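You operate a simulated robot arm through the tools that you are given. There is no shell and no other tool.

You run a simulated two-armed robot. Do the job below in one go: nothing can be reset, and whatever is moved stays where it is left.

## Task
Clamp the turntable can, put the green plug on its tab, then fit the purple round cap and grey board.

Only the result counts: the job must be done as asked and must still hold three seconds after the hand-in. Knocking over, shifting, dropping, spilling or breaking anything else fails it. Lids that push on must go on centred and level and be pressed home; caps that screw on are set level and turned clockwise until they are tight.

## Robot
Two 7-joint arms with fingered hands on one trunk that stands fixed in place. Base frame: the origin is at the foot of the trunk, x ahead of it, y to its left, z up; the work surface is at about z = 78. Readings come in cm, rad, newtons and seconds.
The left shoulder is at [5, 21.4, 86.9], the right one opposite. With the tool pointing down near the work surface each hand reaches from about 40 to 90 cm from the base axis, measured 20 degrees to its own side. Payload 3 kg a hand.
The tool frame of a hand sits at the grasp point between the pads (the TCP): z along the fingers, y along the line on which they close. The tips reach 2.6 cm beyond it. The gripper opens to 13.2 cm; its body begins 7.3 cm behind the TCP. The gripper is a hand of 3 fingers: y runs from the thumb to the fingers, the wrist lies at [0, 0, -22.9] in the tool frame, and closing takes about 1.5 s.
Orientation is that of the tool frame in the base frame, as [roll, pitch, yaw] about the fixed x, y, z axes, in that order (R = Rz(yaw) Ry(pitch) Rx(roll)). With the fingers straight down and closing along the base's y, the tool's x points along the base's -x, its y along +y and its z along -z.

## Interface
- The arms move only by the tool apply_moves. It takes "left_series", "right_series" or both (then of equal length, played together; a hand with none holds still); each is a list of rows, each a list of 6 numbers: the shift along the base's x, y, z in units of 20 mm (1.0 is 20 mm), then the turn, a rotation vector about the base's x, y, z in units of 8 degrees (1.0 is 8 degrees). In form: [[x, y, z, ax, ay, az], ...]. A call has 1 to 20 rows; each row shifts and turns the commanded pose from where the row before left it. "left_jaw" and "right_jaw" are, for a hand that has rows, the finger opening in cm, from 0 to 13.2, set as the call begins (left out, the last holds). A call with a number of a shift or a turn outside -1 to 1 is refused whole. Rows are played at 5 a second. More than 5 cm and 0.15 rad between two rows, or a gripper value outside its range, and nothing of the call is played. Where a pose cannot be reached the arm comes as near as it can. A force on the tool above 90 N (or 10 N above the force at the start of the call, whichever is more), or a blocked arm, ends the call early, and 0.2 s more pass. Each finger travels about 7.2 cm/s and halts on what it meets, pressing with about 28 N; the grip force reading is that of the motor and also rises with nothing between the fingers. The clock runs only during rows and for 0.2 s after the last one: add rows that do not move to give the fingers time. The reply holds the time, the measured pose of the TCP, the force on the tool along the base axes, the opening and the grip force, in the units named above and with some noise, with the torque about the TCP (base axes, N m) and any sound that the robot's microphone picked up.
- Cameras (640 x 400 px; columns grow to the right, rows downward): "scene" is now at [3.16, -1.72, 149.72]; the picture's right is [-0.20, -0.98, 0.00], its down [-0.66, 0.13, -0.74] and it looks along [0.73, -0.15, -0.67] (base axes); focal length 315 px, centre (320, 200). "left" rides on the left gripper at [-6.2, 0.3, -9.2] in its tool frame; the picture's right is [-0.05, -1.00, 0.00], its down [0.83, -0.04, -0.56] and it looks along [0.55, -0.03, 0.83] (tool axes); focal length 230 px, centre (320, 200). "right" rides on the right gripper at [6.2, 0.3, -9.2] in its tool frame; the picture's right is [-0.05, 1.00, 0.00], its down [-0.83, -0.04, -0.56] and it looks along [-0.55, -0.03, 0.83] (tool axes); focal length 230 px, centre (320, 200). There is no depth. A picture from a camera that has moved, and an enlarged one, comes with that camera's place and axes in the base frame and with its lens.
- camera(camera): a new picture of that camera. No time passes.
- hand_shape(shape, hand): the hand has 3 fingers and takes this shape, open, in about a second: jaw (thumb against the fingers, like two jaws); tri (thumb and two fingers); tip (a fingertip pinch); poke (one finger out to press); point (the index stretched); flat (the hand flat); cup (the hand cupped); fist (a fist). The gripper value then closes the fingers along that shape, each until it touches; the sizes above hold for jaw. It gives what a move gives, with no picture.
- head_to(pan, tilt): turns the head with the scene camera to pan (to the left, within 1.501 rad either way) and tilt (down, from -0.506 to 1.204), counted from straight ahead of the robot. It gives what a move gives.
- close_up(camera, box): a new picture of the part [left, top, right, bottom] of that camera's present view, enlarged. No time passes.
- job_done(): hands the job in; it is judged then, once.

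Nothing tells you positions but the pictures and the camera data. Unless the task says otherwise, let go and move clear before handing in.

The tools are called after "Emit:" as a command line: name --argument value ..., lists and objects as JSON in quotes. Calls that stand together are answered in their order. apply_moves: Moves the arms, as the interface text tells. Its arguments: {"type":"object","properties":{"left_series":{"type":"array","items":{"type":"array","items":{"type":"number"}}},"left_jaw":{"type":"number"},"right_series":{"type":"array","items":{"type":"array","items":{"type":"number"}}},"right_jaw":{"type":"number"}},"required":[]} The other tools are called the same way: hand_shape (shape, hand) gives the hand a shape; head_to (pan, tilt) turns the head that bears the scene camera; camera (camera) takes a picture; close_up (camera, box) takes an enlarged picture of a part of a camera's view; job_done () hands the job in.

At the start:

```text
t: 0.0
left_tool_pos: [58.07, 24.5, 113.4]
left_tool_rot: [-3.141, 0.001, 3.052]
left_contact_force: [0.3, 0.2, 0.6]
left_moment: [0.03, -0.02, -0.03]
left_width: 13.2
left_grasp_force: 0.0
left_shape: jaw
right_tool_pos: [45.44, -27.78, 117.1]
right_tool_rot: [-3.141, 0.0, 3.051]
right_contact_force: [-0.4, -0.1, 0.8]
right_moment: [0.0, 0.0, 0.05]
right_width: 13.17
right_grasp_force: 0.1
right_shape: jaw
head pan, tilt (commanded): [-0.199, 0.735]
```

scene: 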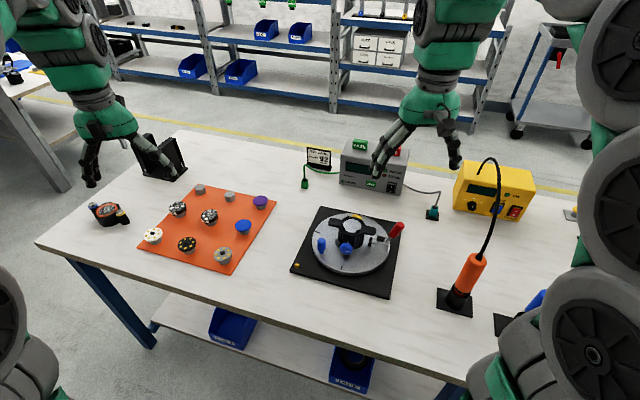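
right: 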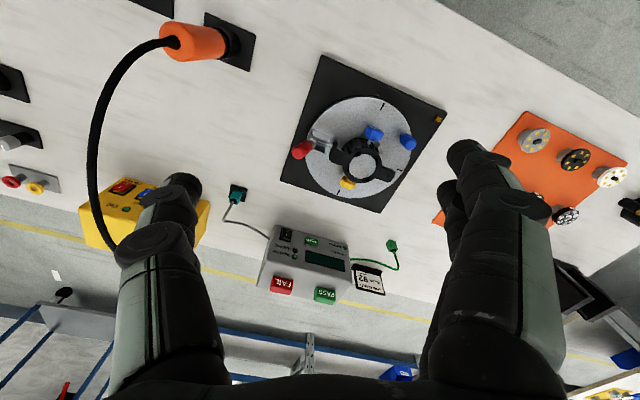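
left: 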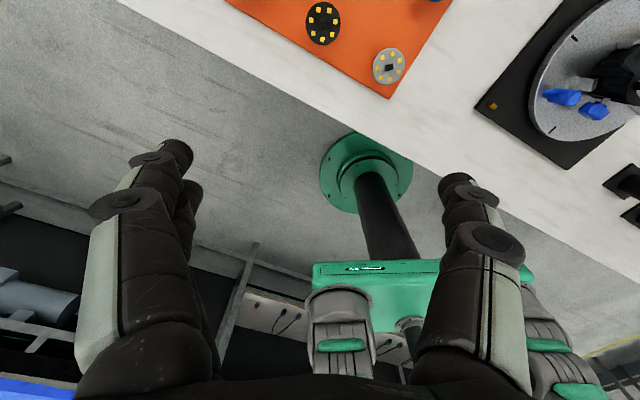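

I see a bench with a turntable fixture (black base, grey disc, toggle clamp with red handle), an orange mat with round caps and boards, a tester with a green plug on a cable, and a yellow soldering/power unit. First I look closer at each of these before moving.

Emit:
close_up --camera "scene" --box '[280, 190, 420, 300]'

Emit:
close_up --camera "scene" --box '[130, 170, 290, 280]'

Emit:
close_up --camera "scene" --box '[290, 130, 450, 230]'

Emit:
close_up --camera "right" --box '[260, 40, 460, 220]'

```text
3.64 times, centred on (350, 245) of scene
camera zoom: at [3.16, -1.72, 149.72], right [-0.2, -0.98, 0.0], down [-0.66, 0.13, -0.74], along [0.73, -0.15, -0.67], focal length 1144 px, centre (211, 36)
```

zoom: 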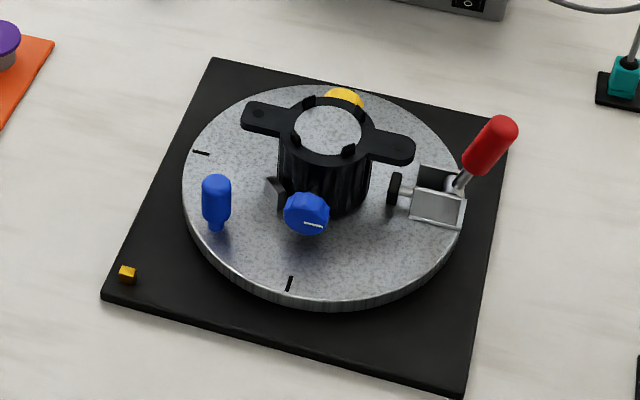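

```text
3.64 times, centred on (210, 225) of scene
camera zoom: at [3.16, -1.72, 149.72], right [-0.2, -0.98, 0.0], down [-0.66, 0.13, -0.74], along [0.73, -0.15, -0.67], focal length 1144 px, centre (720, 109)
```

zoom: 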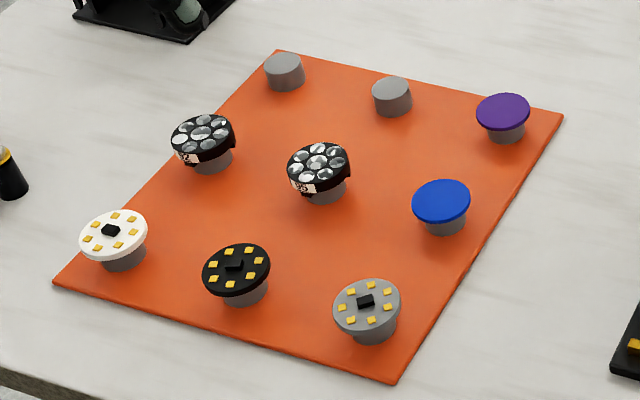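

```text
4.00 times, centred on (370, 180) of scene
camera zoom: at [3.16, -1.72, 149.72], right [-0.2, -0.98, 0.0], down [-0.66, 0.13, -0.74], along [0.73, -0.15, -0.67], focal length 1259 px, centre (120, 280)
```

zoom: 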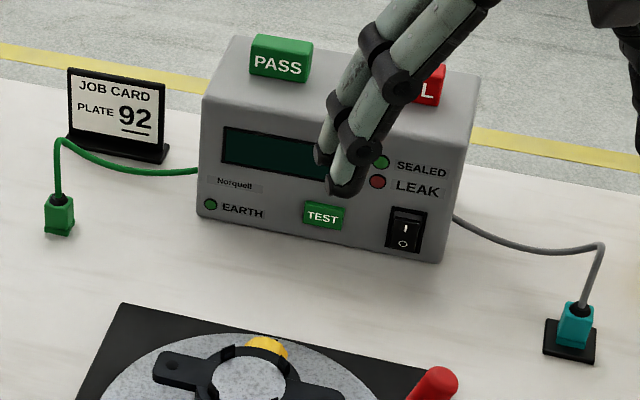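

```text
2.22 times, centred on (360, 130) of right
camera zoom: at [39.27, -27.03, 126.24], right [0.14, 0.99, 0.0], down [0.82, -0.12, 0.56], along [0.55, -0.08, -0.83], focal length 511 px, centre (231, 356)
```

zoom: 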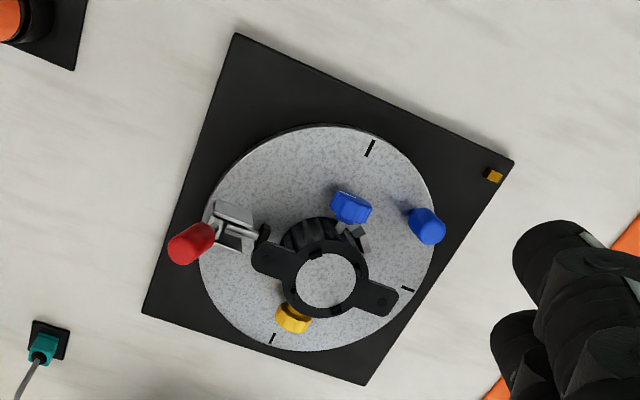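

The can sits on the turntable between a toggle clamp (red lever) and a stop. I zoom in further on the can, the plug and the parts to understand the fittings.

Emit:
close_up --camera "scene" --box '[325, 205, 405, 255]'

Emit:
close_up --camera "right" --box '[320, 110, 420, 200]'

Emit:
close_up --camera "scene" --box '[290, 170, 330, 195]'

Emit:
close_up --camera "scene" --box '[210, 190, 280, 270]'

Emit:
close_up --camera "scene" --box '[80, 130, 200, 230]'

Emit:
close_up --camera "scene" --box '[420, 150, 580, 350]'

```text
8.00 times, centred on (365, 230) of scene
camera zoom: at [3.16, -1.72, 149.72], right [-0.2, -0.98, 0.0], down [-0.66, 0.13, -0.74], along [0.73, -0.15, -0.67], focal length 2517 px, centre (-40, -40)
```

zoom: 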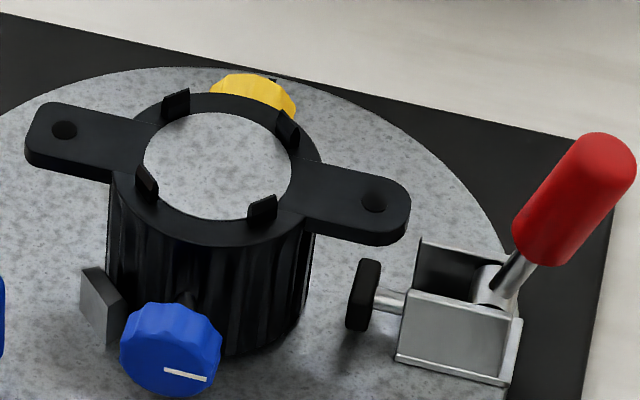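

```text
4.44 times, centred on (370, 155) of right
camera zoom: at [39.27, -27.03, 126.24], right [0.14, 0.99, 0.0], down [0.82, -0.12, 0.56], along [0.55, -0.08, -0.83], focal length 1022 px, centre (98, 400)
```

zoom: 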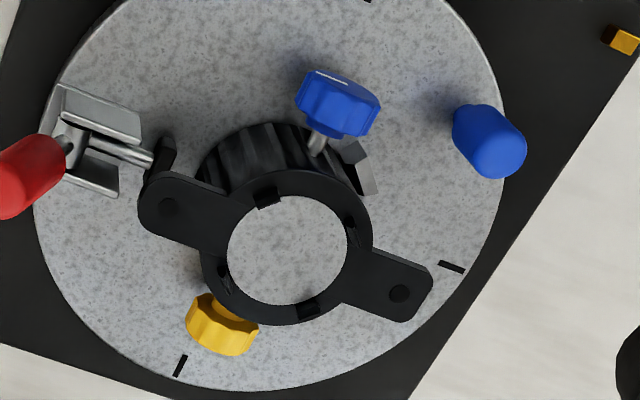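

```text
16.00 times, centred on (310, 182) of scene
camera zoom: at [3.16, -1.72, 149.72], right [-0.2, -0.98, 0.0], down [-0.66, 0.13, -0.74], along [0.73, -0.15, -0.67], focal length 5034 px, centre (480, 480)
```

zoom: 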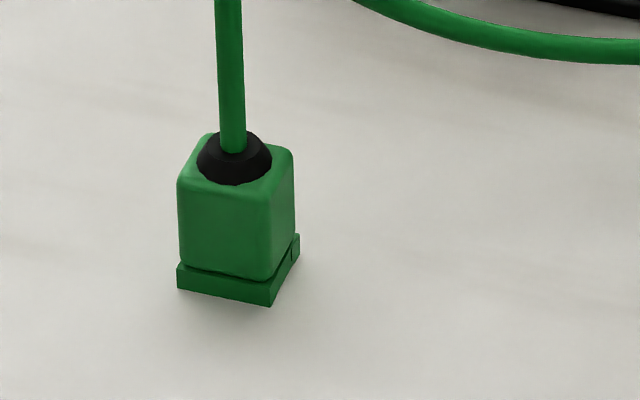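

```text
5.00 times, centred on (245, 230) of scene
camera zoom: at [3.16, -1.72, 149.72], right [-0.2, -0.98, 0.0], down [-0.66, 0.13, -0.74], along [0.73, -0.15, -0.67], focal length 1573 px, centre (695, 50)
```

zoom: 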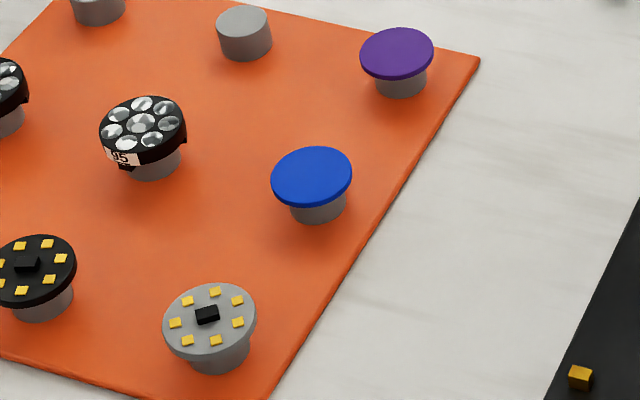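

```text
4.00 times, centred on (140, 180) of scene
camera zoom: at [3.16, -1.72, 149.72], right [-0.2, -0.98, 0.0], down [-0.66, 0.13, -0.74], along [0.73, -0.15, -0.67], focal length 1259 px, centre (1040, 280)
```

zoom: 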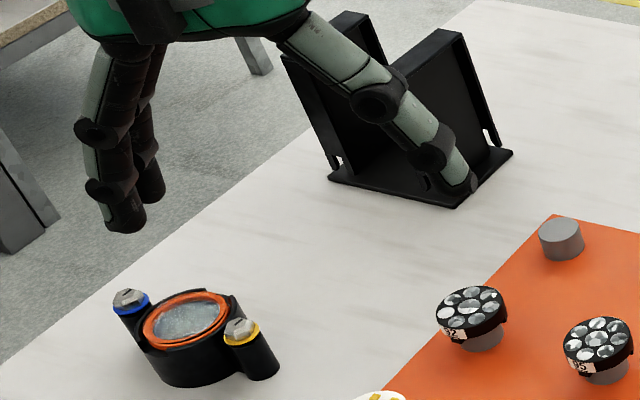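

```text
2.00 times, centred on (500, 250) of scene
camera zoom: at [3.16, -1.72, 149.72], right [-0.2, -0.98, 0.0], down [-0.66, 0.13, -0.74], along [0.73, -0.15, -0.67], focal length 629 px, centre (-40, 100)
```

zoom: 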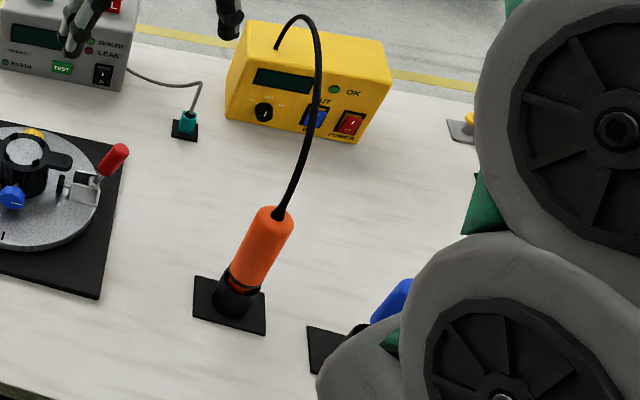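

The can has an open top with four clips and two ears, and the toggle clamp's black pad faces it. I bring the right hand's camera nearer to the can for a detailed look, and look at the rest of the bench with the head.

Emit:
apply_moves --right_series '[[0.37, 0.46, -0.88, 0, 0, 0], [0.37, 0.46, -0.88, 0, 0, 0], [0.37, 0.46, -0.88, 0, 0, 0], [0.37, 0.46, -0.88, 0, 0, 0], [0.37, 0.46, -0.88, 0, 0, 0], [0.37, 0.46, -0.88, 0, 0, 0], [0.37, 0.46, -0.88, 0, 0, 0], [0.37, 0.46, -0.88, 0, 0, 0]]'

Emit:
camera --camera "right"

Emit:
camera --camera "scene"

```text
t: 1.8
left_tool_pos: [57.96, 24.45, 113.45]
left_tool_rot: [-3.141, 0.001, 3.052]
left_contact_force: [0.1, 0.8, 0.3]
left_moment: [-0.01, 0.06, 0.04]
left_width: 13.19
left_grasp_force: 0.1
left_shape: jaw
right_tool_pos: [51.29, -20.47, 103.17]
right_tool_rot: [3.141, 0.0, 3.05]
right_contact_force: [0.1, 1.2, 0.4]
right_moment: [0.05, -0.02, 0.0]
right_width: 13.18
right_grasp_force: 0.1
right_shape: jaw
head pan, tilt (commanded): [-0.199, 0.735]
```

```text
taken
camera right: at [45.21, -19.66, 112.17], right [0.14, 0.99, 0.0], down [0.82, -0.12, 0.56], along [0.55, -0.08, -0.83], focal length 230 px, centre (320, 200)
```

right: 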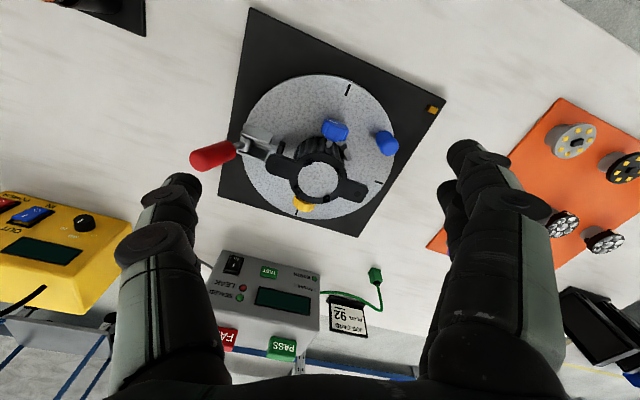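

```text
taken
camera scene: at [3.17, -1.72, 149.72], right [-0.2, -0.98, 0.0], down [-0.66, 0.13, -0.74], along [0.73, -0.15, -0.67], focal length 315 px, centre (320, 200)
```

scene: 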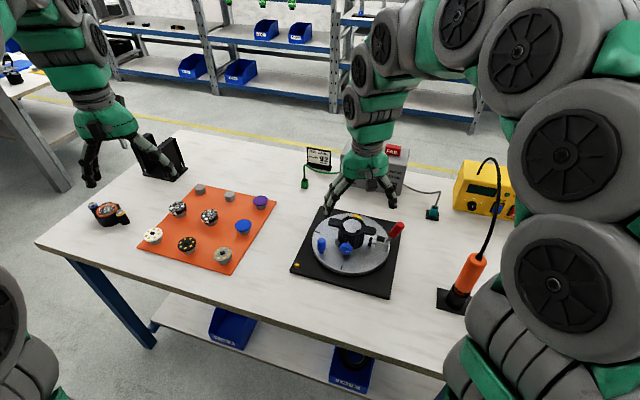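

Emit:
close_up --camera "right" --box '[260, 100, 380, 220]'

Emit:
close_up --camera "right" --box '[190, 110, 290, 180]'

Emit:
close_up --camera "right" --box '[330, 250, 400, 340]'

Emit:
close_up --camera "right" --box '[300, 110, 360, 170]'

```text
3.33 times, centred on (320, 160) of right
camera zoom: at [45.21, -19.66, 112.17], right [0.14, 0.99, 0.0], down [0.82, -0.12, 0.56], along [0.55, -0.08, -0.83], focal length 767 px, centre (320, 333)
```

zoom: 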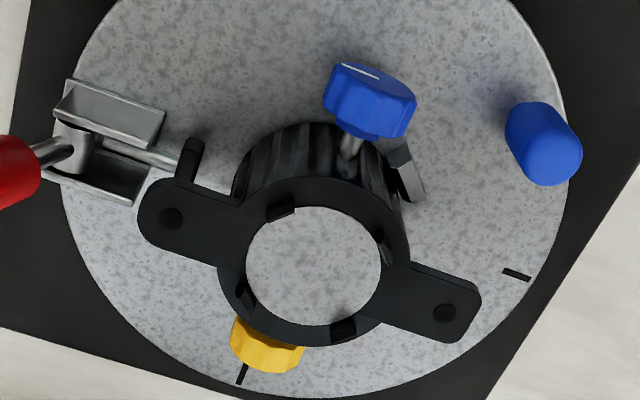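

```text
5.71 times, centred on (240, 145) of right
camera zoom: at [45.21, -19.66, 112.17], right [0.14, 0.99, 0.0], down [0.82, -0.12, 0.56], along [0.55, -0.08, -0.83], focal length 1315 px, centre (777, 514)
```

zoom: 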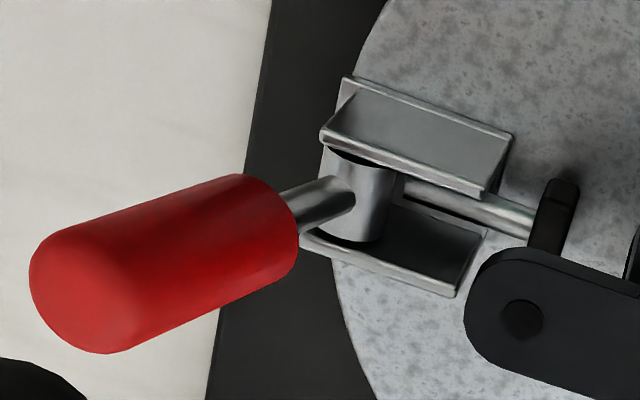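

```text
4.44 times, centred on (365, 295) of right
camera zoom: at [45.21, -19.66, 112.17], right [0.14, 0.99, 0.0], down [0.82, -0.12, 0.56], along [0.55, -0.08, -0.83], focal length 1022 px, centre (120, -222)
```

zoom: 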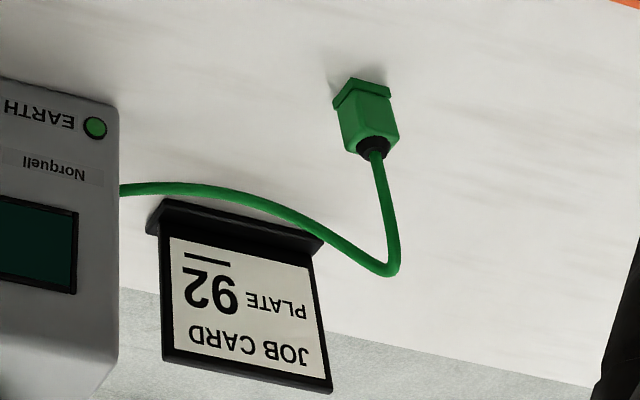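

```text
6.67 times, centred on (330, 140) of right
camera zoom: at [45.21, -19.66, 112.17], right [0.14, 0.99, 0.0], down [0.82, -0.12, 0.56], along [0.55, -0.08, -0.83], focal length 1534 px, centre (253, 600)
```

zoom: 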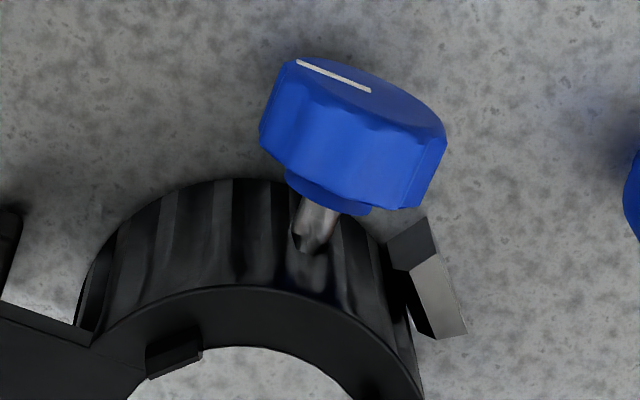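

The blue and yellow knobs screw radially into the can, and no tab is visible from this side. The left hand's camera looks back toward the robot, so I withdraw the right hand and bring the left one over to view the far side of the can.

Emit:
apply_moves --right_series '[[-0.4, -0.8, 0.9, 0, 0, 0], [-0.4, -0.8, 0.9, 0, 0, 0], [-0.4, -0.8, 0.9, 0, 0, 0], [-0.4, -0.8, 0.9, 0, 0, 0], [-0.4, -0.8, 0.9, 0, 0, 0], [-0.4, -0.8, 0.9, 0, 0, 0], [-0.4, -0.8, 0.9, 0, 0, 0], [-0.4, -0.8, 0.9, 0, 0, 0], [-0.4, -0.8, 0, 0, 0, 0], [-0.4, -0.8, 0, 0, 0, 0]]'

Emit:
apply_moves --left_series '[[0.27, -0.9, -0.1, 0, 0, 0], [0.27, -0.9, -0.1, 0, 0, 0], [0.27, -0.9, -0.1, 0, 0, 0], [0.27, -0.9, -0.1, 0, 0, 0], [0.27, -0.9, -0.1, 0, 0, 0], [0.27, -0.9, -0.1, 0, 0, 0], [0.27, -0.9, -0.1, 0, 0, 0], [0.27, -0.9, -0.1, 0, 0, 0], [0.27, -0.9, -0.1, 0, 0, 0], [0.27, -0.9, -0.1, 0, 0, 0], [0.27, -0.9, -0.1, 0, 0, 0], [0.27, -0.9, -0.1, 0, 0, 0], [0.27, -0.9, -0.1, 0, 0, 0], [0.27, -0.9, -0.1, 0, 0, 0], [0.27, -0.9, -0.1, 0, 0, 0], [0.27, -0.9, -0.1, 0, 0, 0]]'

Emit:
camera --camera "left"

Emit:
camera --camera "scene"

```text
t: 4.0
left_tool_pos: [58.19, 24.53, 113.37]
left_tool_rot: [3.141, 0.0, 3.052]
left_contact_force: [0.1, 0.0, 0.4]
left_moment: [0.03, -0.02, 0.02]
left_width: 13.16
left_grasp_force: 0.0
left_shape: jaw
right_tool_pos: [43.43, -36.6, 117.46]
right_tool_rot: [3.141, -0.001, 3.05]
right_contact_force: [-0.6, -0.1, -0.3]
right_moment: [0.01, 0.02, 0.0]
right_width: 13.22
right_grasp_force: 0.1
right_shape: jaw
head pan, tilt (commanded): [-0.199, 0.735]
```

```text
t: 7.4
left_tool_pos: [66.76, -4.34, 110.14]
left_tool_rot: [3.141, -0.001, 3.052]
left_contact_force: [-0.2, 0.0, 0.7]
left_moment: [-0.06, 0.04, -0.02]
left_width: 13.2
left_grasp_force: 0.1
left_shape: jaw
right_tool_pos: [43.35, -36.46, 117.52]
right_tool_rot: [3.141, -0.001, 3.051]
right_contact_force: [0.7, 0.8, -0.3]
right_moment: [0.01, 0.05, 0.0]
right_width: 13.16
right_grasp_force: 0.1
right_shape: jaw
head pan, tilt (commanded): [-0.199, 0.735]
```

```text
taken
camera left: at [73.01, -4.66, 119.48], right [-0.04, -1.0, 0.0], down [-0.83, 0.03, 0.56], along [-0.56, 0.02, -0.83], focal length 230 px, centre (320, 200)
```

left: 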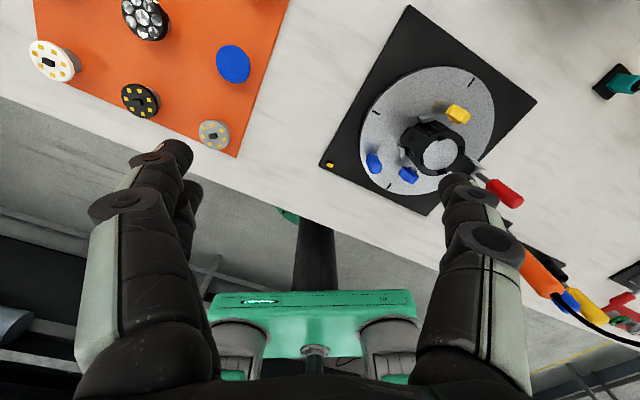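

```text
taken
camera scene: at [3.17, -1.72, 149.72], right [-0.2, -0.98, 0.0], down [-0.66, 0.13, -0.74], along [0.73, -0.15, -0.67], focal length 315 px, centre (320, 200)
```

scene: 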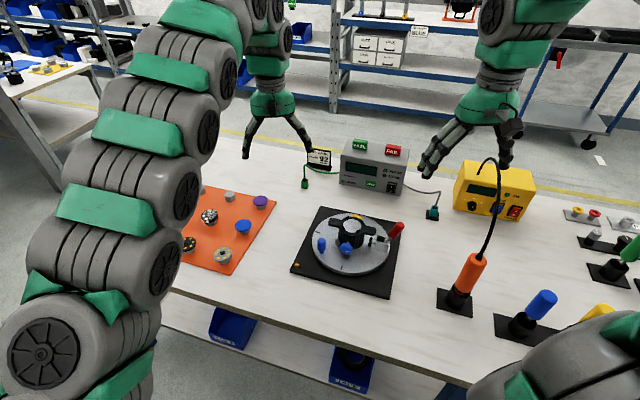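

Emit:
close_up --camera "left" --box '[390, 90, 490, 190]'

Emit:
close_up --camera "scene" --box '[480, 190, 640, 350]'

Emit:
close_up --camera "left" --box '[40, 0, 270, 160]'

```text
4.00 times, centred on (440, 140) of left
camera zoom: at [73.01, -4.66, 119.48], right [-0.04, -1.0, 0.0], down [-0.83, 0.03, 0.56], along [-0.56, 0.02, -0.83], focal length 920 px, centre (-160, 440)
```

zoom: 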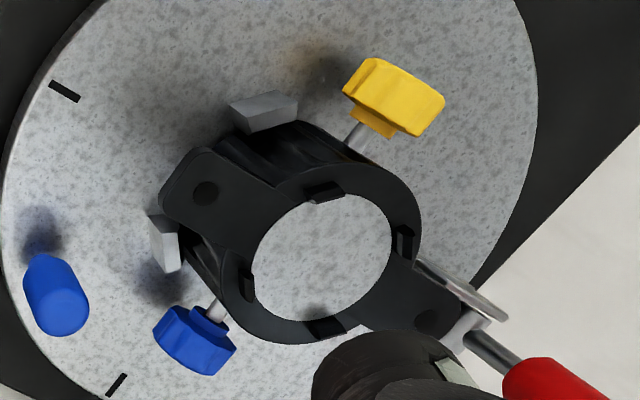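

```text
2.50 times, centred on (560, 270) of scene
camera zoom: at [3.17, -1.72, 149.72], right [-0.2, -0.98, 0.0], down [-0.66, 0.13, -0.74], along [0.73, -0.15, -0.67], focal length 787 px, centre (-280, 25)
```

zoom: 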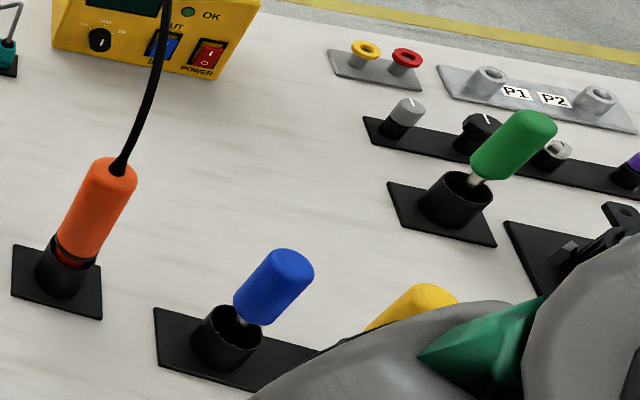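

```text
2.50 times, centred on (155, 80) of left
camera zoom: at [73.01, -4.66, 119.48], right [-0.04, -1.0, 0.0], down [-0.83, 0.03, 0.56], along [-0.56, 0.02, -0.83], focal length 575 px, centre (732, 500)
```

zoom: 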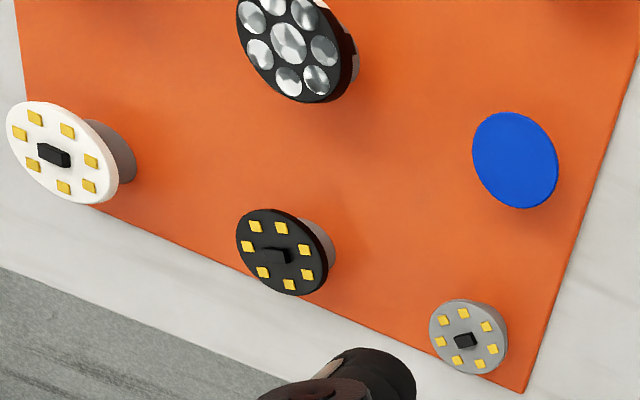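

The far side shows the two grey V-stops and the yellow knob, still no tab. I turn the head to the right to see the rest of the bench.

Emit:
head_to --pan -0.75 --tilt 0.75

Emit:
camera --camera "scene"

Emit:
close_up --camera "scene" --box '[200, 80, 480, 300]'

Emit:
close_up --camera "scene" --box '[0, 50, 240, 300]'

```text
t: 8.4
left_tool_pos: [66.83, -4.35, 110.28]
left_tool_rot: [-3.142, 0.0, 3.051]
left_contact_force: [-0.6, 0.7, -0.4]
left_moment: [-0.01, 0.02, -0.03]
left_width: 13.19
left_grasp_force: 0.1
left_shape: jaw
right_tool_pos: [43.36, -36.62, 117.36]
right_tool_rot: [-3.14, 0.001, 3.05]
right_contact_force: [0.4, -0.3, 0.7]
right_moment: [-0.01, 0.0, 0.0]
right_width: 13.19
right_grasp_force: 0.0
right_shape: jaw
head pan, tilt (commanded): [-0.75, 0.75]
```

```text
taken
camera scene: at [1.05, -5.71, 149.59], right [-0.68, -0.73, 0.0], down [-0.5, 0.46, -0.73], along [0.54, -0.5, -0.68], focal length 315 px, centre (320, 200)
```

scene: 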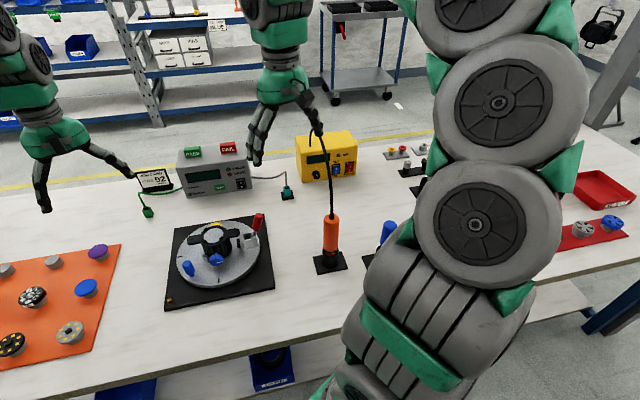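

```text
1.82 times, centred on (340, 190) of scene
camera zoom: at [1.05, -5.71, 149.59], right [-0.68, -0.73, 0.0], down [-0.5, 0.46, -0.73], along [0.54, -0.5, -0.68], focal length 572 px, centre (284, 218)
```

zoom: 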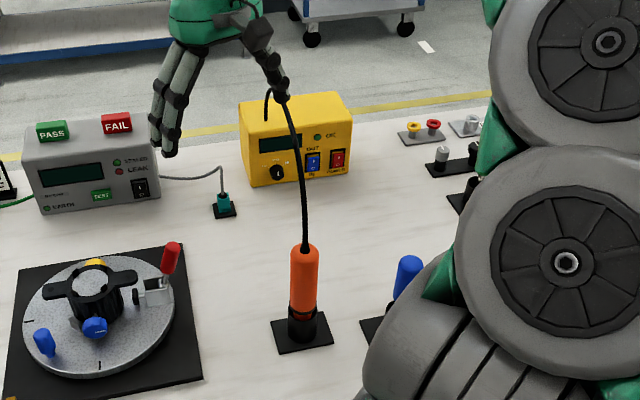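

```text
1.60 times, centred on (120, 175) of scene
camera zoom: at [1.05, -5.71, 149.59], right [-0.68, -0.73, 0.0], down [-0.5, 0.46, -0.73], along [0.54, -0.5, -0.68], focal length 504 px, centre (640, 240)
```

zoom: 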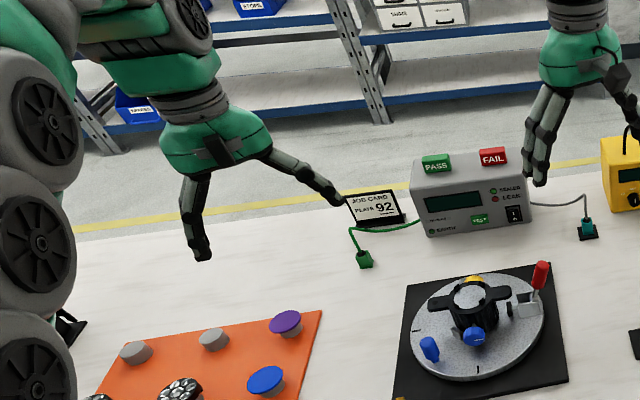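

Much of the right bench is hidden by the right arm. I check it with the right hand's own camera.

Emit:
camera --camera "right"

Emit:
close_up --camera "right" --box '[0, 20, 200, 200]'

Emit:
close_up --camera "right" --box '[330, 20, 500, 140]'

```text
taken
camera right: at [37.16, -35.69, 126.52], right [0.14, 0.99, 0.0], down [0.82, -0.12, 0.56], along [0.55, -0.08, -0.83], focal length 230 px, centre (320, 200)
```

right: 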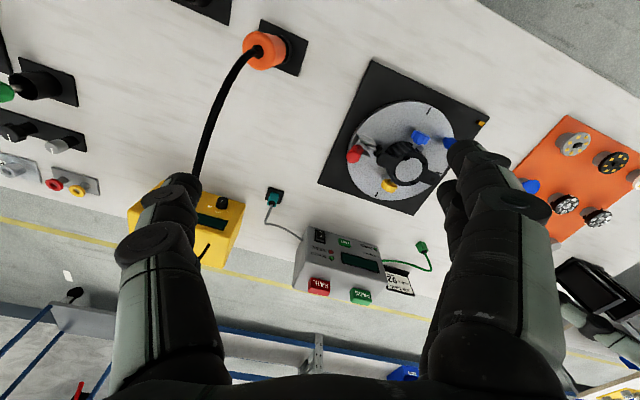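

```text
2.22 times, centred on (100, 110) of right
camera zoom: at [37.16, -35.69, 126.52], right [0.14, 0.99, 0.0], down [0.82, -0.12, 0.56], along [0.55, -0.08, -0.83], focal length 511 px, centre (809, 400)
```

zoom: 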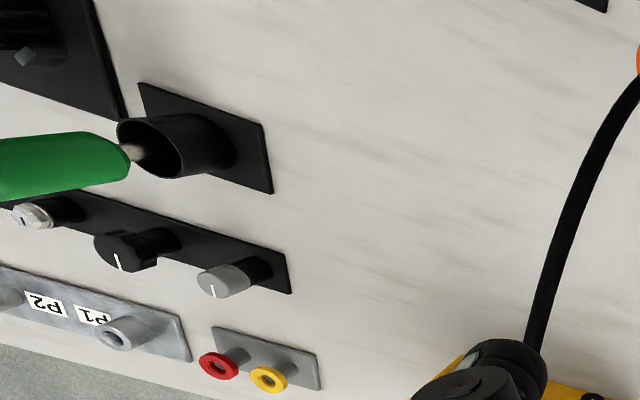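

```text
3.33 times, centred on (415, 80) of right
camera zoom: at [37.16, -35.69, 126.52], right [0.14, 0.99, 0.0], down [0.82, -0.12, 0.56], along [0.55, -0.08, -0.83], focal length 767 px, centre (3, 600)
```

zoom: 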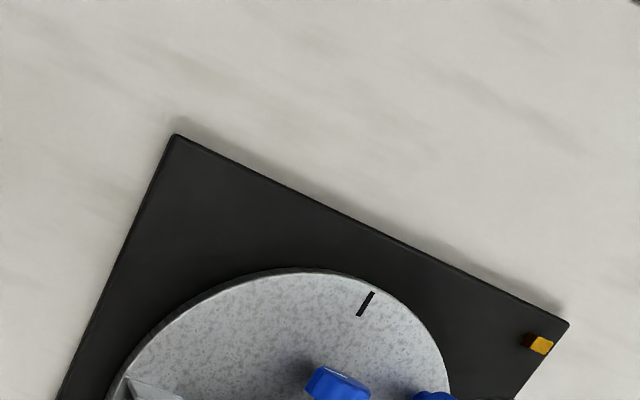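

Next I shift the right hand sideways to get a full view of the racks on the right, including a purple item seen there earlier.

Emit:
apply_moves --right_series '[[0.1, -1, 0, 0, 0, 0], [0.1, -1, 0, 0, 0, 0], [0.1, -1, 0, 0, 0, 0], [0.1, -1, 0, 0, 0, 0], [0.1, -1, 0, 0, 0, 0], [0.1, -1, 0, 0, 0, 0], [0.1, -1, 0, 0, 0, 0], [0.1, -1, 0, 0, 0, 0], [0.1, -1, 0, 0, 0, 0], [0.1, -1, 0, 0, 0, 0], [0.1, -1, 0, 0, 0, 0], [0.1, -1, 0, 0, 0, 0]]'

Emit:
camera --camera "right"

Emit:
camera --camera "scene"

```text
t: 11.0
left_tool_pos: [66.85, -4.31, 110.19]
left_tool_rot: [-3.142, -0.001, 3.051]
left_contact_force: [0.6, -0.4, -0.1]
left_moment: [0.01, -0.01, 0.01]
left_width: 13.19
left_grasp_force: 0.1
left_shape: jaw
right_tool_pos: [45.84, -60.61, 117.51]
right_tool_rot: [3.141, -0.002, 3.052]
right_contact_force: [-0.9, 1.0, -0.4]
right_moment: [-0.01, -0.01, -0.03]
right_width: 13.2
right_grasp_force: 0.0
right_shape: jaw
head pan, tilt (commanded): [-0.75, 0.75]
```

```text
taken
camera right: at [39.58, -59.74, 126.56], right [0.14, 0.99, 0.0], down [0.82, -0.12, 0.56], along [0.55, -0.08, -0.83], focal length 230 px, centre (320, 200)
```

right: 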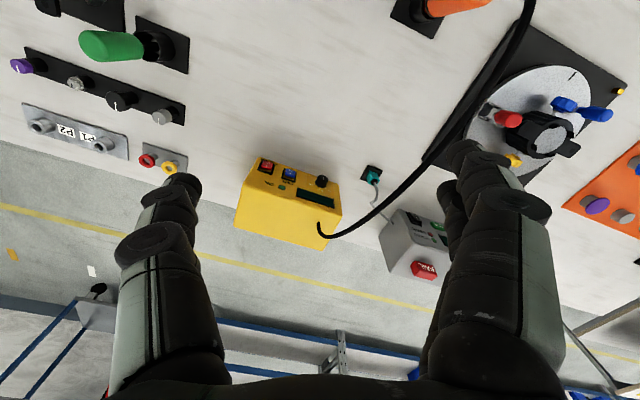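

```text
taken
camera scene: at [1.04, -5.71, 149.59], right [-0.68, -0.73, 0.0], down [-0.5, 0.47, -0.73], along [0.53, -0.5, -0.68], focal length 315 px, centre (320, 200)
```

scene: 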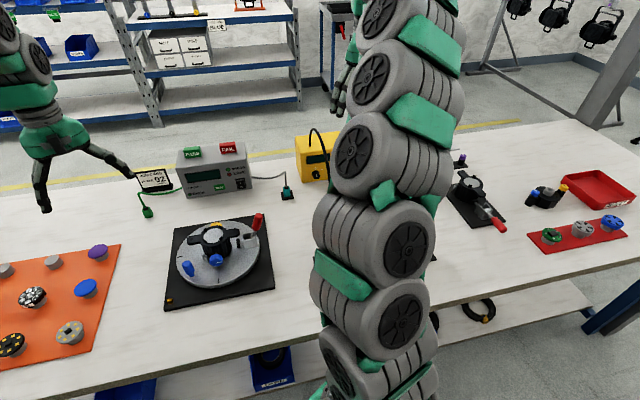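

I zoom in on the racks at the right, particularly the purple knob, and on the red mat.

Emit:
close_up --camera "right" --box '[0, 0, 200, 180]'

Emit:
close_up --camera "scene" --box '[430, 140, 640, 260]'

Emit:
close_up --camera "scene" --box '[165, 200, 285, 300]'

Emit:
close_up --camera "right" --box '[460, 60, 640, 220]'

```text
2.22 times, centred on (100, 90) of right
camera zoom: at [39.58, -59.74, 126.56], right [0.14, 0.99, 0.0], down [0.82, -0.12, 0.56], along [0.55, -0.08, -0.83], focal length 511 px, centre (809, 444)
```

zoom: 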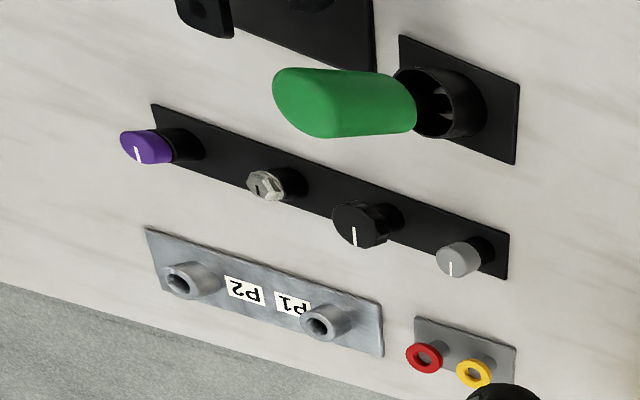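

```text
3.05 times, centred on (535, 200) of scene
camera zoom: at [1.04, -5.71, 149.59], right [-0.68, -0.73, 0.0], down [-0.5, 0.47, -0.73], along [0.53, -0.5, -0.68], focal length 959 px, centre (-335, 200)
```

zoom: 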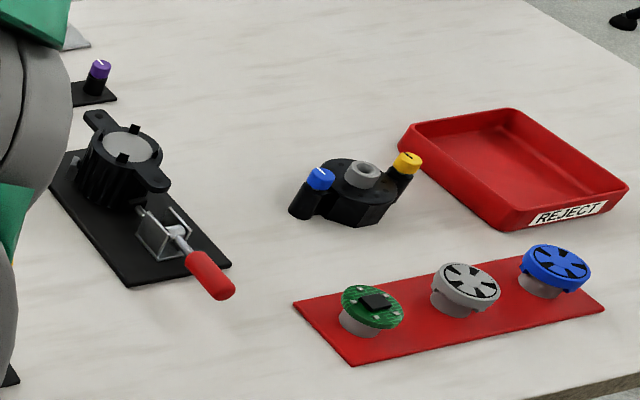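

```text
4.00 times, centred on (225, 250) of scene
camera zoom: at [1.04, -5.71, 149.59], right [-0.68, -0.73, 0.0], down [-0.5, 0.47, -0.73], along [0.53, -0.5, -0.68], focal length 1259 px, centre (700, 0)
```

zoom: 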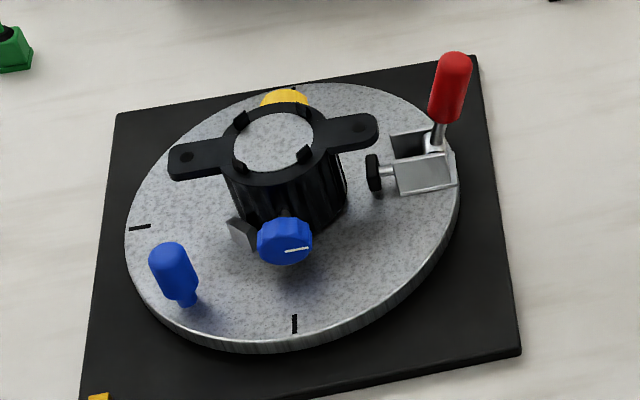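

```text
2.50 times, centred on (550, 140) of right
camera zoom: at [39.58, -59.74, 126.56], right [0.14, 0.99, 0.0], down [0.82, -0.12, 0.56], along [0.55, -0.08, -0.83], focal length 575 px, centre (-255, 350)
```

zoom: 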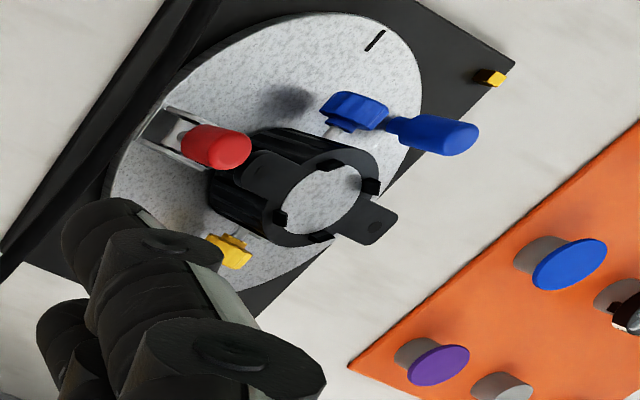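

The second fixture at the far right shows a can with its clamp lever lying down, a useful comparison. I zoom in on that, on the small brass-coloured piece at the turntable base's corner, and on the can.

Emit:
close_up --camera "scene" --box '[445, 165, 515, 235]'

Emit:
close_up --camera "scene" --box '[160, 285, 190, 310]'

Emit:
close_up --camera "right" --box '[605, 80, 635, 100]'

Emit:
close_up --camera "scene" --box '[190, 215, 270, 275]'

Emit:
close_up --camera "left" --box '[310, 140, 350, 180]'

```text
5.71 times, centred on (480, 200) of scene
camera zoom: at [1.04, -5.71, 149.59], right [-0.68, -0.73, 0.0], down [-0.5, 0.47, -0.73], along [0.53, -0.5, -0.68], focal length 1798 px, centre (-594, 200)
```

zoom: 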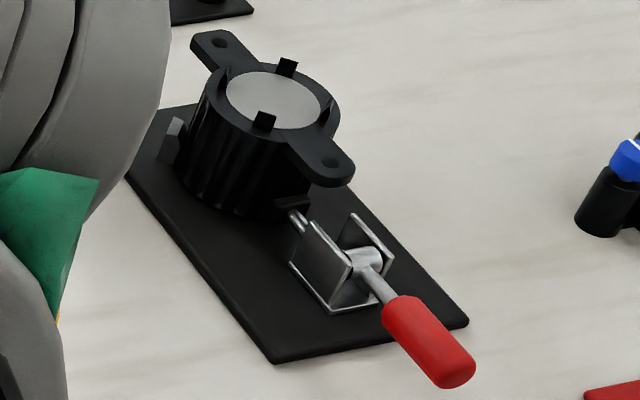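

```text
16.00 times, centred on (175, 298) of scene
camera zoom: at [1.04, -5.71, 149.59], right [-0.68, -0.73, 0.0], down [-0.5, 0.47, -0.73], along [0.53, -0.5, -0.68], focal length 5034 px, centre (2640, -1360)
```

zoom: 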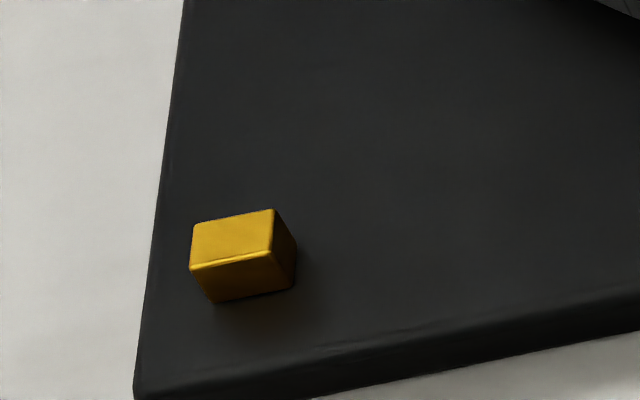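

```text
16.00 times, centred on (620, 90) of right
camera zoom: at [39.58, -59.74, 126.56], right [0.14, 0.99, 0.0], down [0.82, -0.12, 0.56], along [0.55, -0.08, -0.83], focal length 3681 px, centre (-4480, 1960)
```

zoom: 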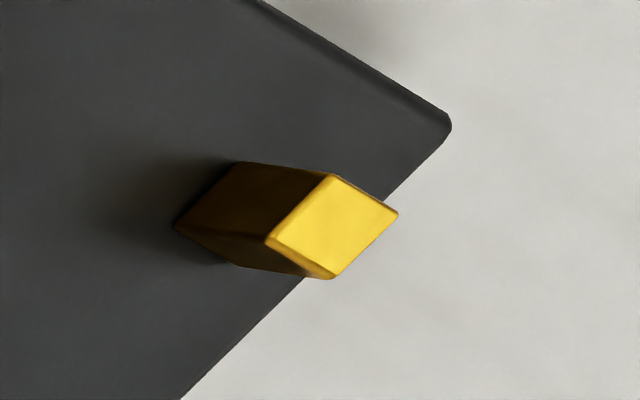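

```text
6.67 times, centred on (230, 245) of scene
camera zoom: at [1.04, -5.71, 149.59], right [-0.68, -0.73, 0.0], down [-0.5, 0.47, -0.73], along [0.53, -0.5, -0.68], focal length 2098 px, centre (920, -100)
```

zoom: 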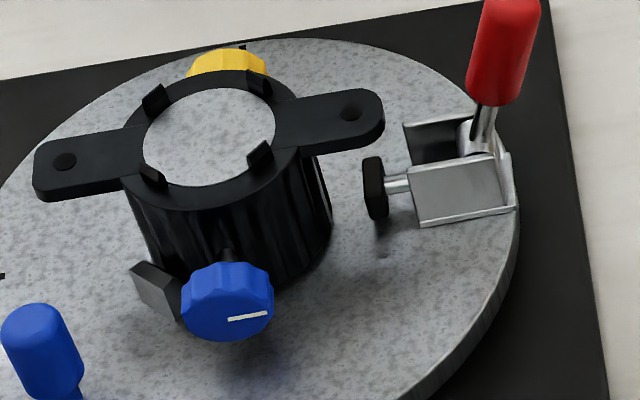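

```text
10.00 times, centred on (330, 160) of left
camera zoom: at [73.01, -4.67, 119.5], right [-0.04, -1.0, 0.0], down [-0.83, 0.03, 0.56], along [-0.56, 0.02, -0.83], focal length 2301 px, centre (220, 600)
```

zoom: 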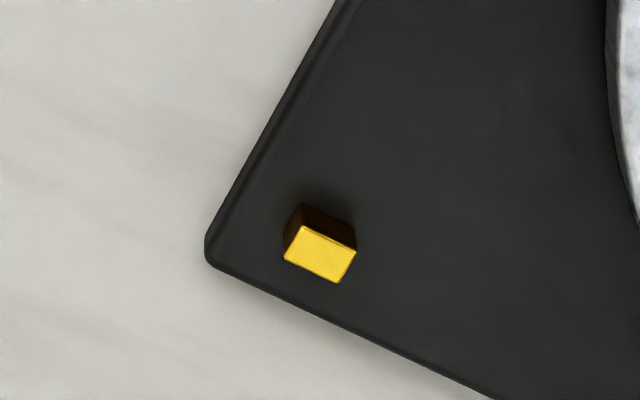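

The brass block at the near-left corner of the turntable base (about [54.1, -5.8]) is the earth tab. The second fixture shows a clamped state: lever swung down and outward, plunger on the can. The turntable's lever is up (pivot about [53.7, -30.3, 84.8], tip about [52.5, -32.4, 92.4]). I bring the right hand over it, turned so that it can pinch the lever along its pivot axis.

Emit:
apply_moves --right_series '[[0.237, 0.953, 0.3, 0, 0, 0.56], [0.237, 0.953, 0.3, 0, 0, 0.56], [0.237, 0.953, 0, 0, 0, 0.56], [0.237, 0.953, 0, 0, 0, 0.56], [0.237, 0.953, 0, 0, 0, 0.56], [0.237, 0.953, 0, 0, 0, 0.56], [0.237, 0.953, 0, 0, 0, 0.56], [0.237, 0.953, 0, 0, 0, 0.56], [0.237, 0.953, 0, 0, 0, 0.56], [0.237, 0.953, 0, 0, 0, 0.56], [0.237, 0.953, 0, 0, 0, 0.56], [0.237, 0.953, 0, 0, 0, 0.56], [0.237, 0.953, 0, 0, 0, 0.56], [0.237, 0.953, 0, 0, 0, 0.56], [0.237, 0.953, 0, 0, 0, 0.56]]' --left_series '[[-0.23, 0.65, 0.1, 0, 0, 0], [-0.23, 0.65, 0.1, 0, 0, 0], [-0.23, 0.65, 0.1, 0, 0, 0], [-0.23, 0.65, 0.1, 0, 0, 0], [-0.23, 0.65, 0.1, 0, 0, 0], [-0.23, 0.65, 0.1, 0, 0, 0], [-0.23, 0.65, 0.1, 0, 0, 0], [-0.23, 0.65, 0.1, 0, 0, 0], [-0.23, 0.65, 0.1, 0, 0, 0], [-0.23, 0.65, 0.1, 0, 0, 0], [-0.23, 0.65, 0.1, 0, 0, 0], [-0.23, 0.65, 0.1, 0, 0, 0], [-0.23, 0.65, 0.1, 0, 0, 0], [-0.23, 0.65, 0.1, 0, 0, 0], [-0.23, 0.65, 0.1, 0, 0, 0]]'

Emit:
head_to --pan -0.3 --tilt 0.8

Emit:
camera --camera "right"

Emit:
camera --camera "scene"

Emit:
camera --camera "left"

```text
t: 14.2
left_tool_pos: [59.76, 15.31, 113.23]
left_tool_rot: [-3.141, 0.0, 3.054]
left_contact_force: [-0.3, 0.5, 0.6]
left_moment: [-0.02, 0.01, -0.07]
left_width: 13.2
left_grasp_force: 0.0
left_shape: jaw
right_tool_pos: [52.83, -31.86, 118.68]
right_tool_rot: [-3.141, 0.002, -2.059]
right_contact_force: [-0.2, -0.4, 0.4]
right_moment: [-0.03, 0.01, 0.02]
right_width: 13.15
right_grasp_force: 0.0
right_shape: jaw
head pan, tilt (commanded): [-0.75, 0.75]
```

```text
t: 15.1
left_tool_pos: [59.77, 15.13, 113.16]
left_tool_rot: [3.141, 0.0, 3.052]
left_contact_force: [0.7, -0.2, 0.1]
left_moment: [-0.01, 0.04, 0.0]
left_width: 13.2
left_grasp_force: 0.0
left_shape: jaw
right_tool_pos: [52.87, -31.97, 118.56]
right_tool_rot: [3.14, 0.001, -2.059]
right_contact_force: [0.1, -0.5, 0.1]
right_moment: [0.01, 0.03, -0.02]
right_width: 13.17
right_grasp_force: 0.1
right_shape: jaw
head pan, tilt (commanded): [-0.3, 0.799]
```

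```text
taken
camera right: at [49.61, -37.19, 127.68], right [-0.86, 0.51, 0.0], down [0.43, 0.71, 0.56], along [0.29, 0.48, -0.83], focal length 230 px, centre (320, 200)
```

right: 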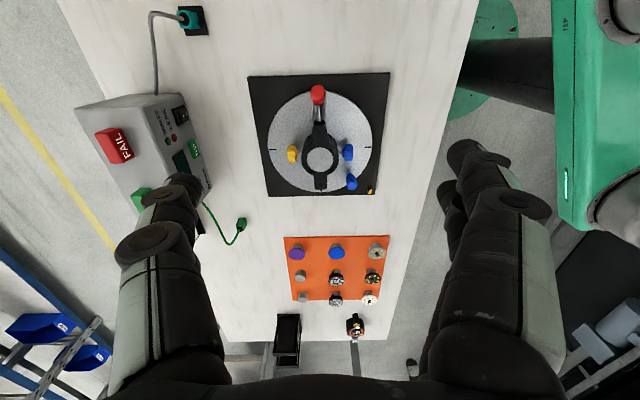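

```text
taken
camera scene: at [2.68, -2.45, 149.19], right [-0.3, -0.95, 0.0], down [-0.68, 0.21, -0.7], along [0.67, -0.21, -0.72], focal length 315 px, centre (320, 200)
```

scene: 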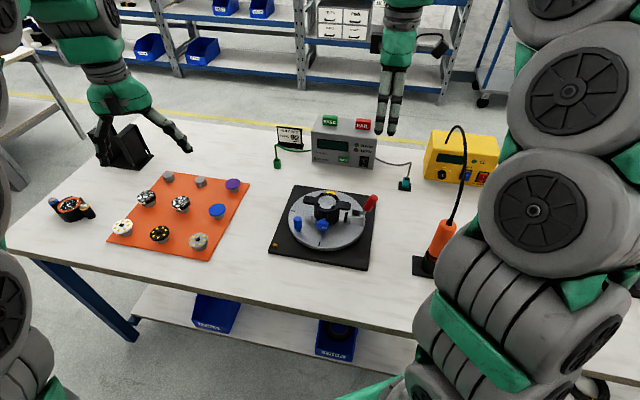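

```text
taken
camera left: at [66.02, 14.85, 122.5], right [-0.04, -1.0, 0.0], down [-0.83, 0.03, 0.56], along [-0.55, 0.02, -0.83], focal length 230 px, centre (320, 200)
```

left: 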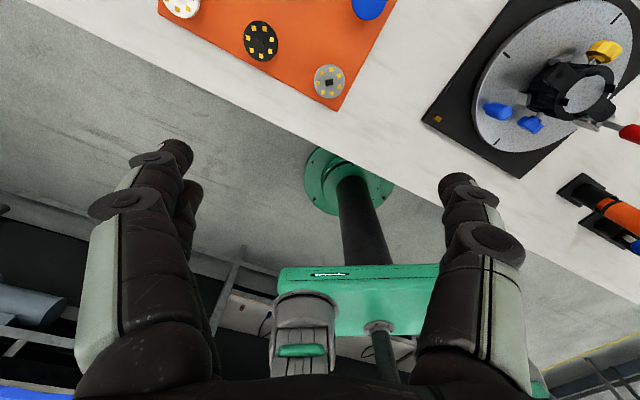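

The right hand reached the wanted yaw, and its view lies square with the fixture. I zoom in on the clamp and on the mat from here.

Emit:
close_up --camera "right" --box '[240, 70, 400, 200]'

Emit:
close_up --camera "right" --box '[280, 75, 360, 135]'

Emit:
close_up --camera "right" --box '[275, 225, 400, 310]'

Emit:
close_up --camera "right" --box '[220, 200, 260, 250]'

```text
3.08 times, centred on (320, 135) of right
camera zoom: at [49.61, -37.19, 127.68], right [-0.86, 0.51, 0.0], down [0.43, 0.71, 0.56], along [0.29, 0.48, -0.83], focal length 708 px, centre (320, 400)
```

zoom: 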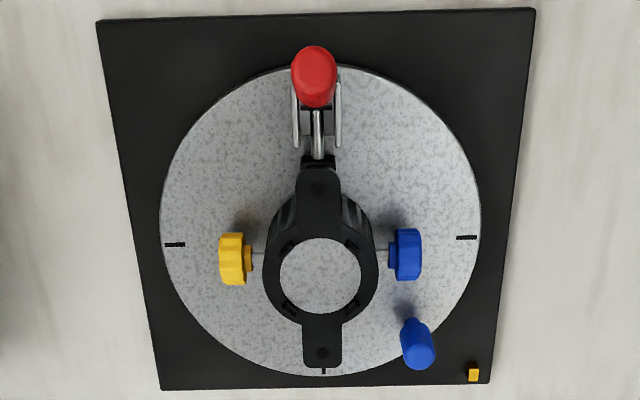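

```text
6.67 times, centred on (320, 105) of right
camera zoom: at [49.61, -37.19, 127.68], right [-0.86, 0.51, 0.0], down [0.43, 0.71, 0.56], along [0.29, 0.48, -0.83], focal length 1534 px, centre (320, 833)
```

zoom: 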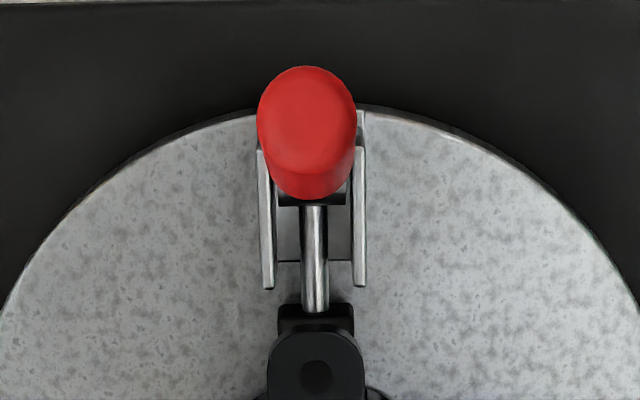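

```text
4.71 times, centred on (338, 268) of right
camera zoom: at [49.61, -37.19, 127.68], right [-0.86, 0.51, 0.0], down [0.43, 0.71, 0.56], along [0.29, 0.48, -0.83], focal length 1083 px, centre (238, -118)
```

zoom: 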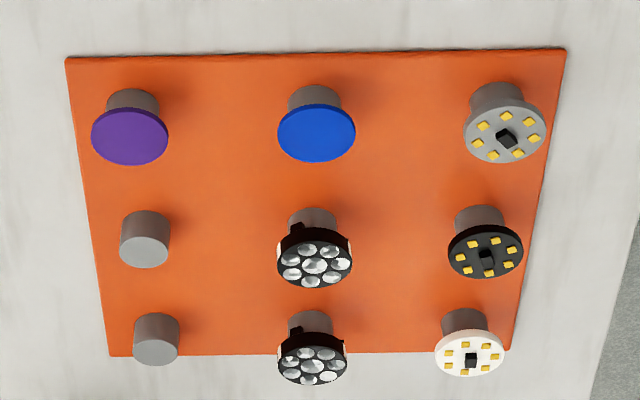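

```text
8.00 times, centred on (240, 225) of right
camera zoom: at [49.61, -37.19, 127.68], right [-0.86, 0.51, 0.0], down [0.43, 0.71, 0.56], along [0.29, 0.48, -0.83], focal length 1841 px, centre (960, 0)
```

zoom: 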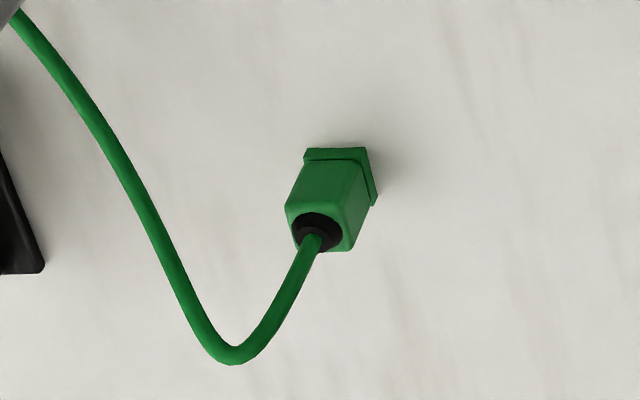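

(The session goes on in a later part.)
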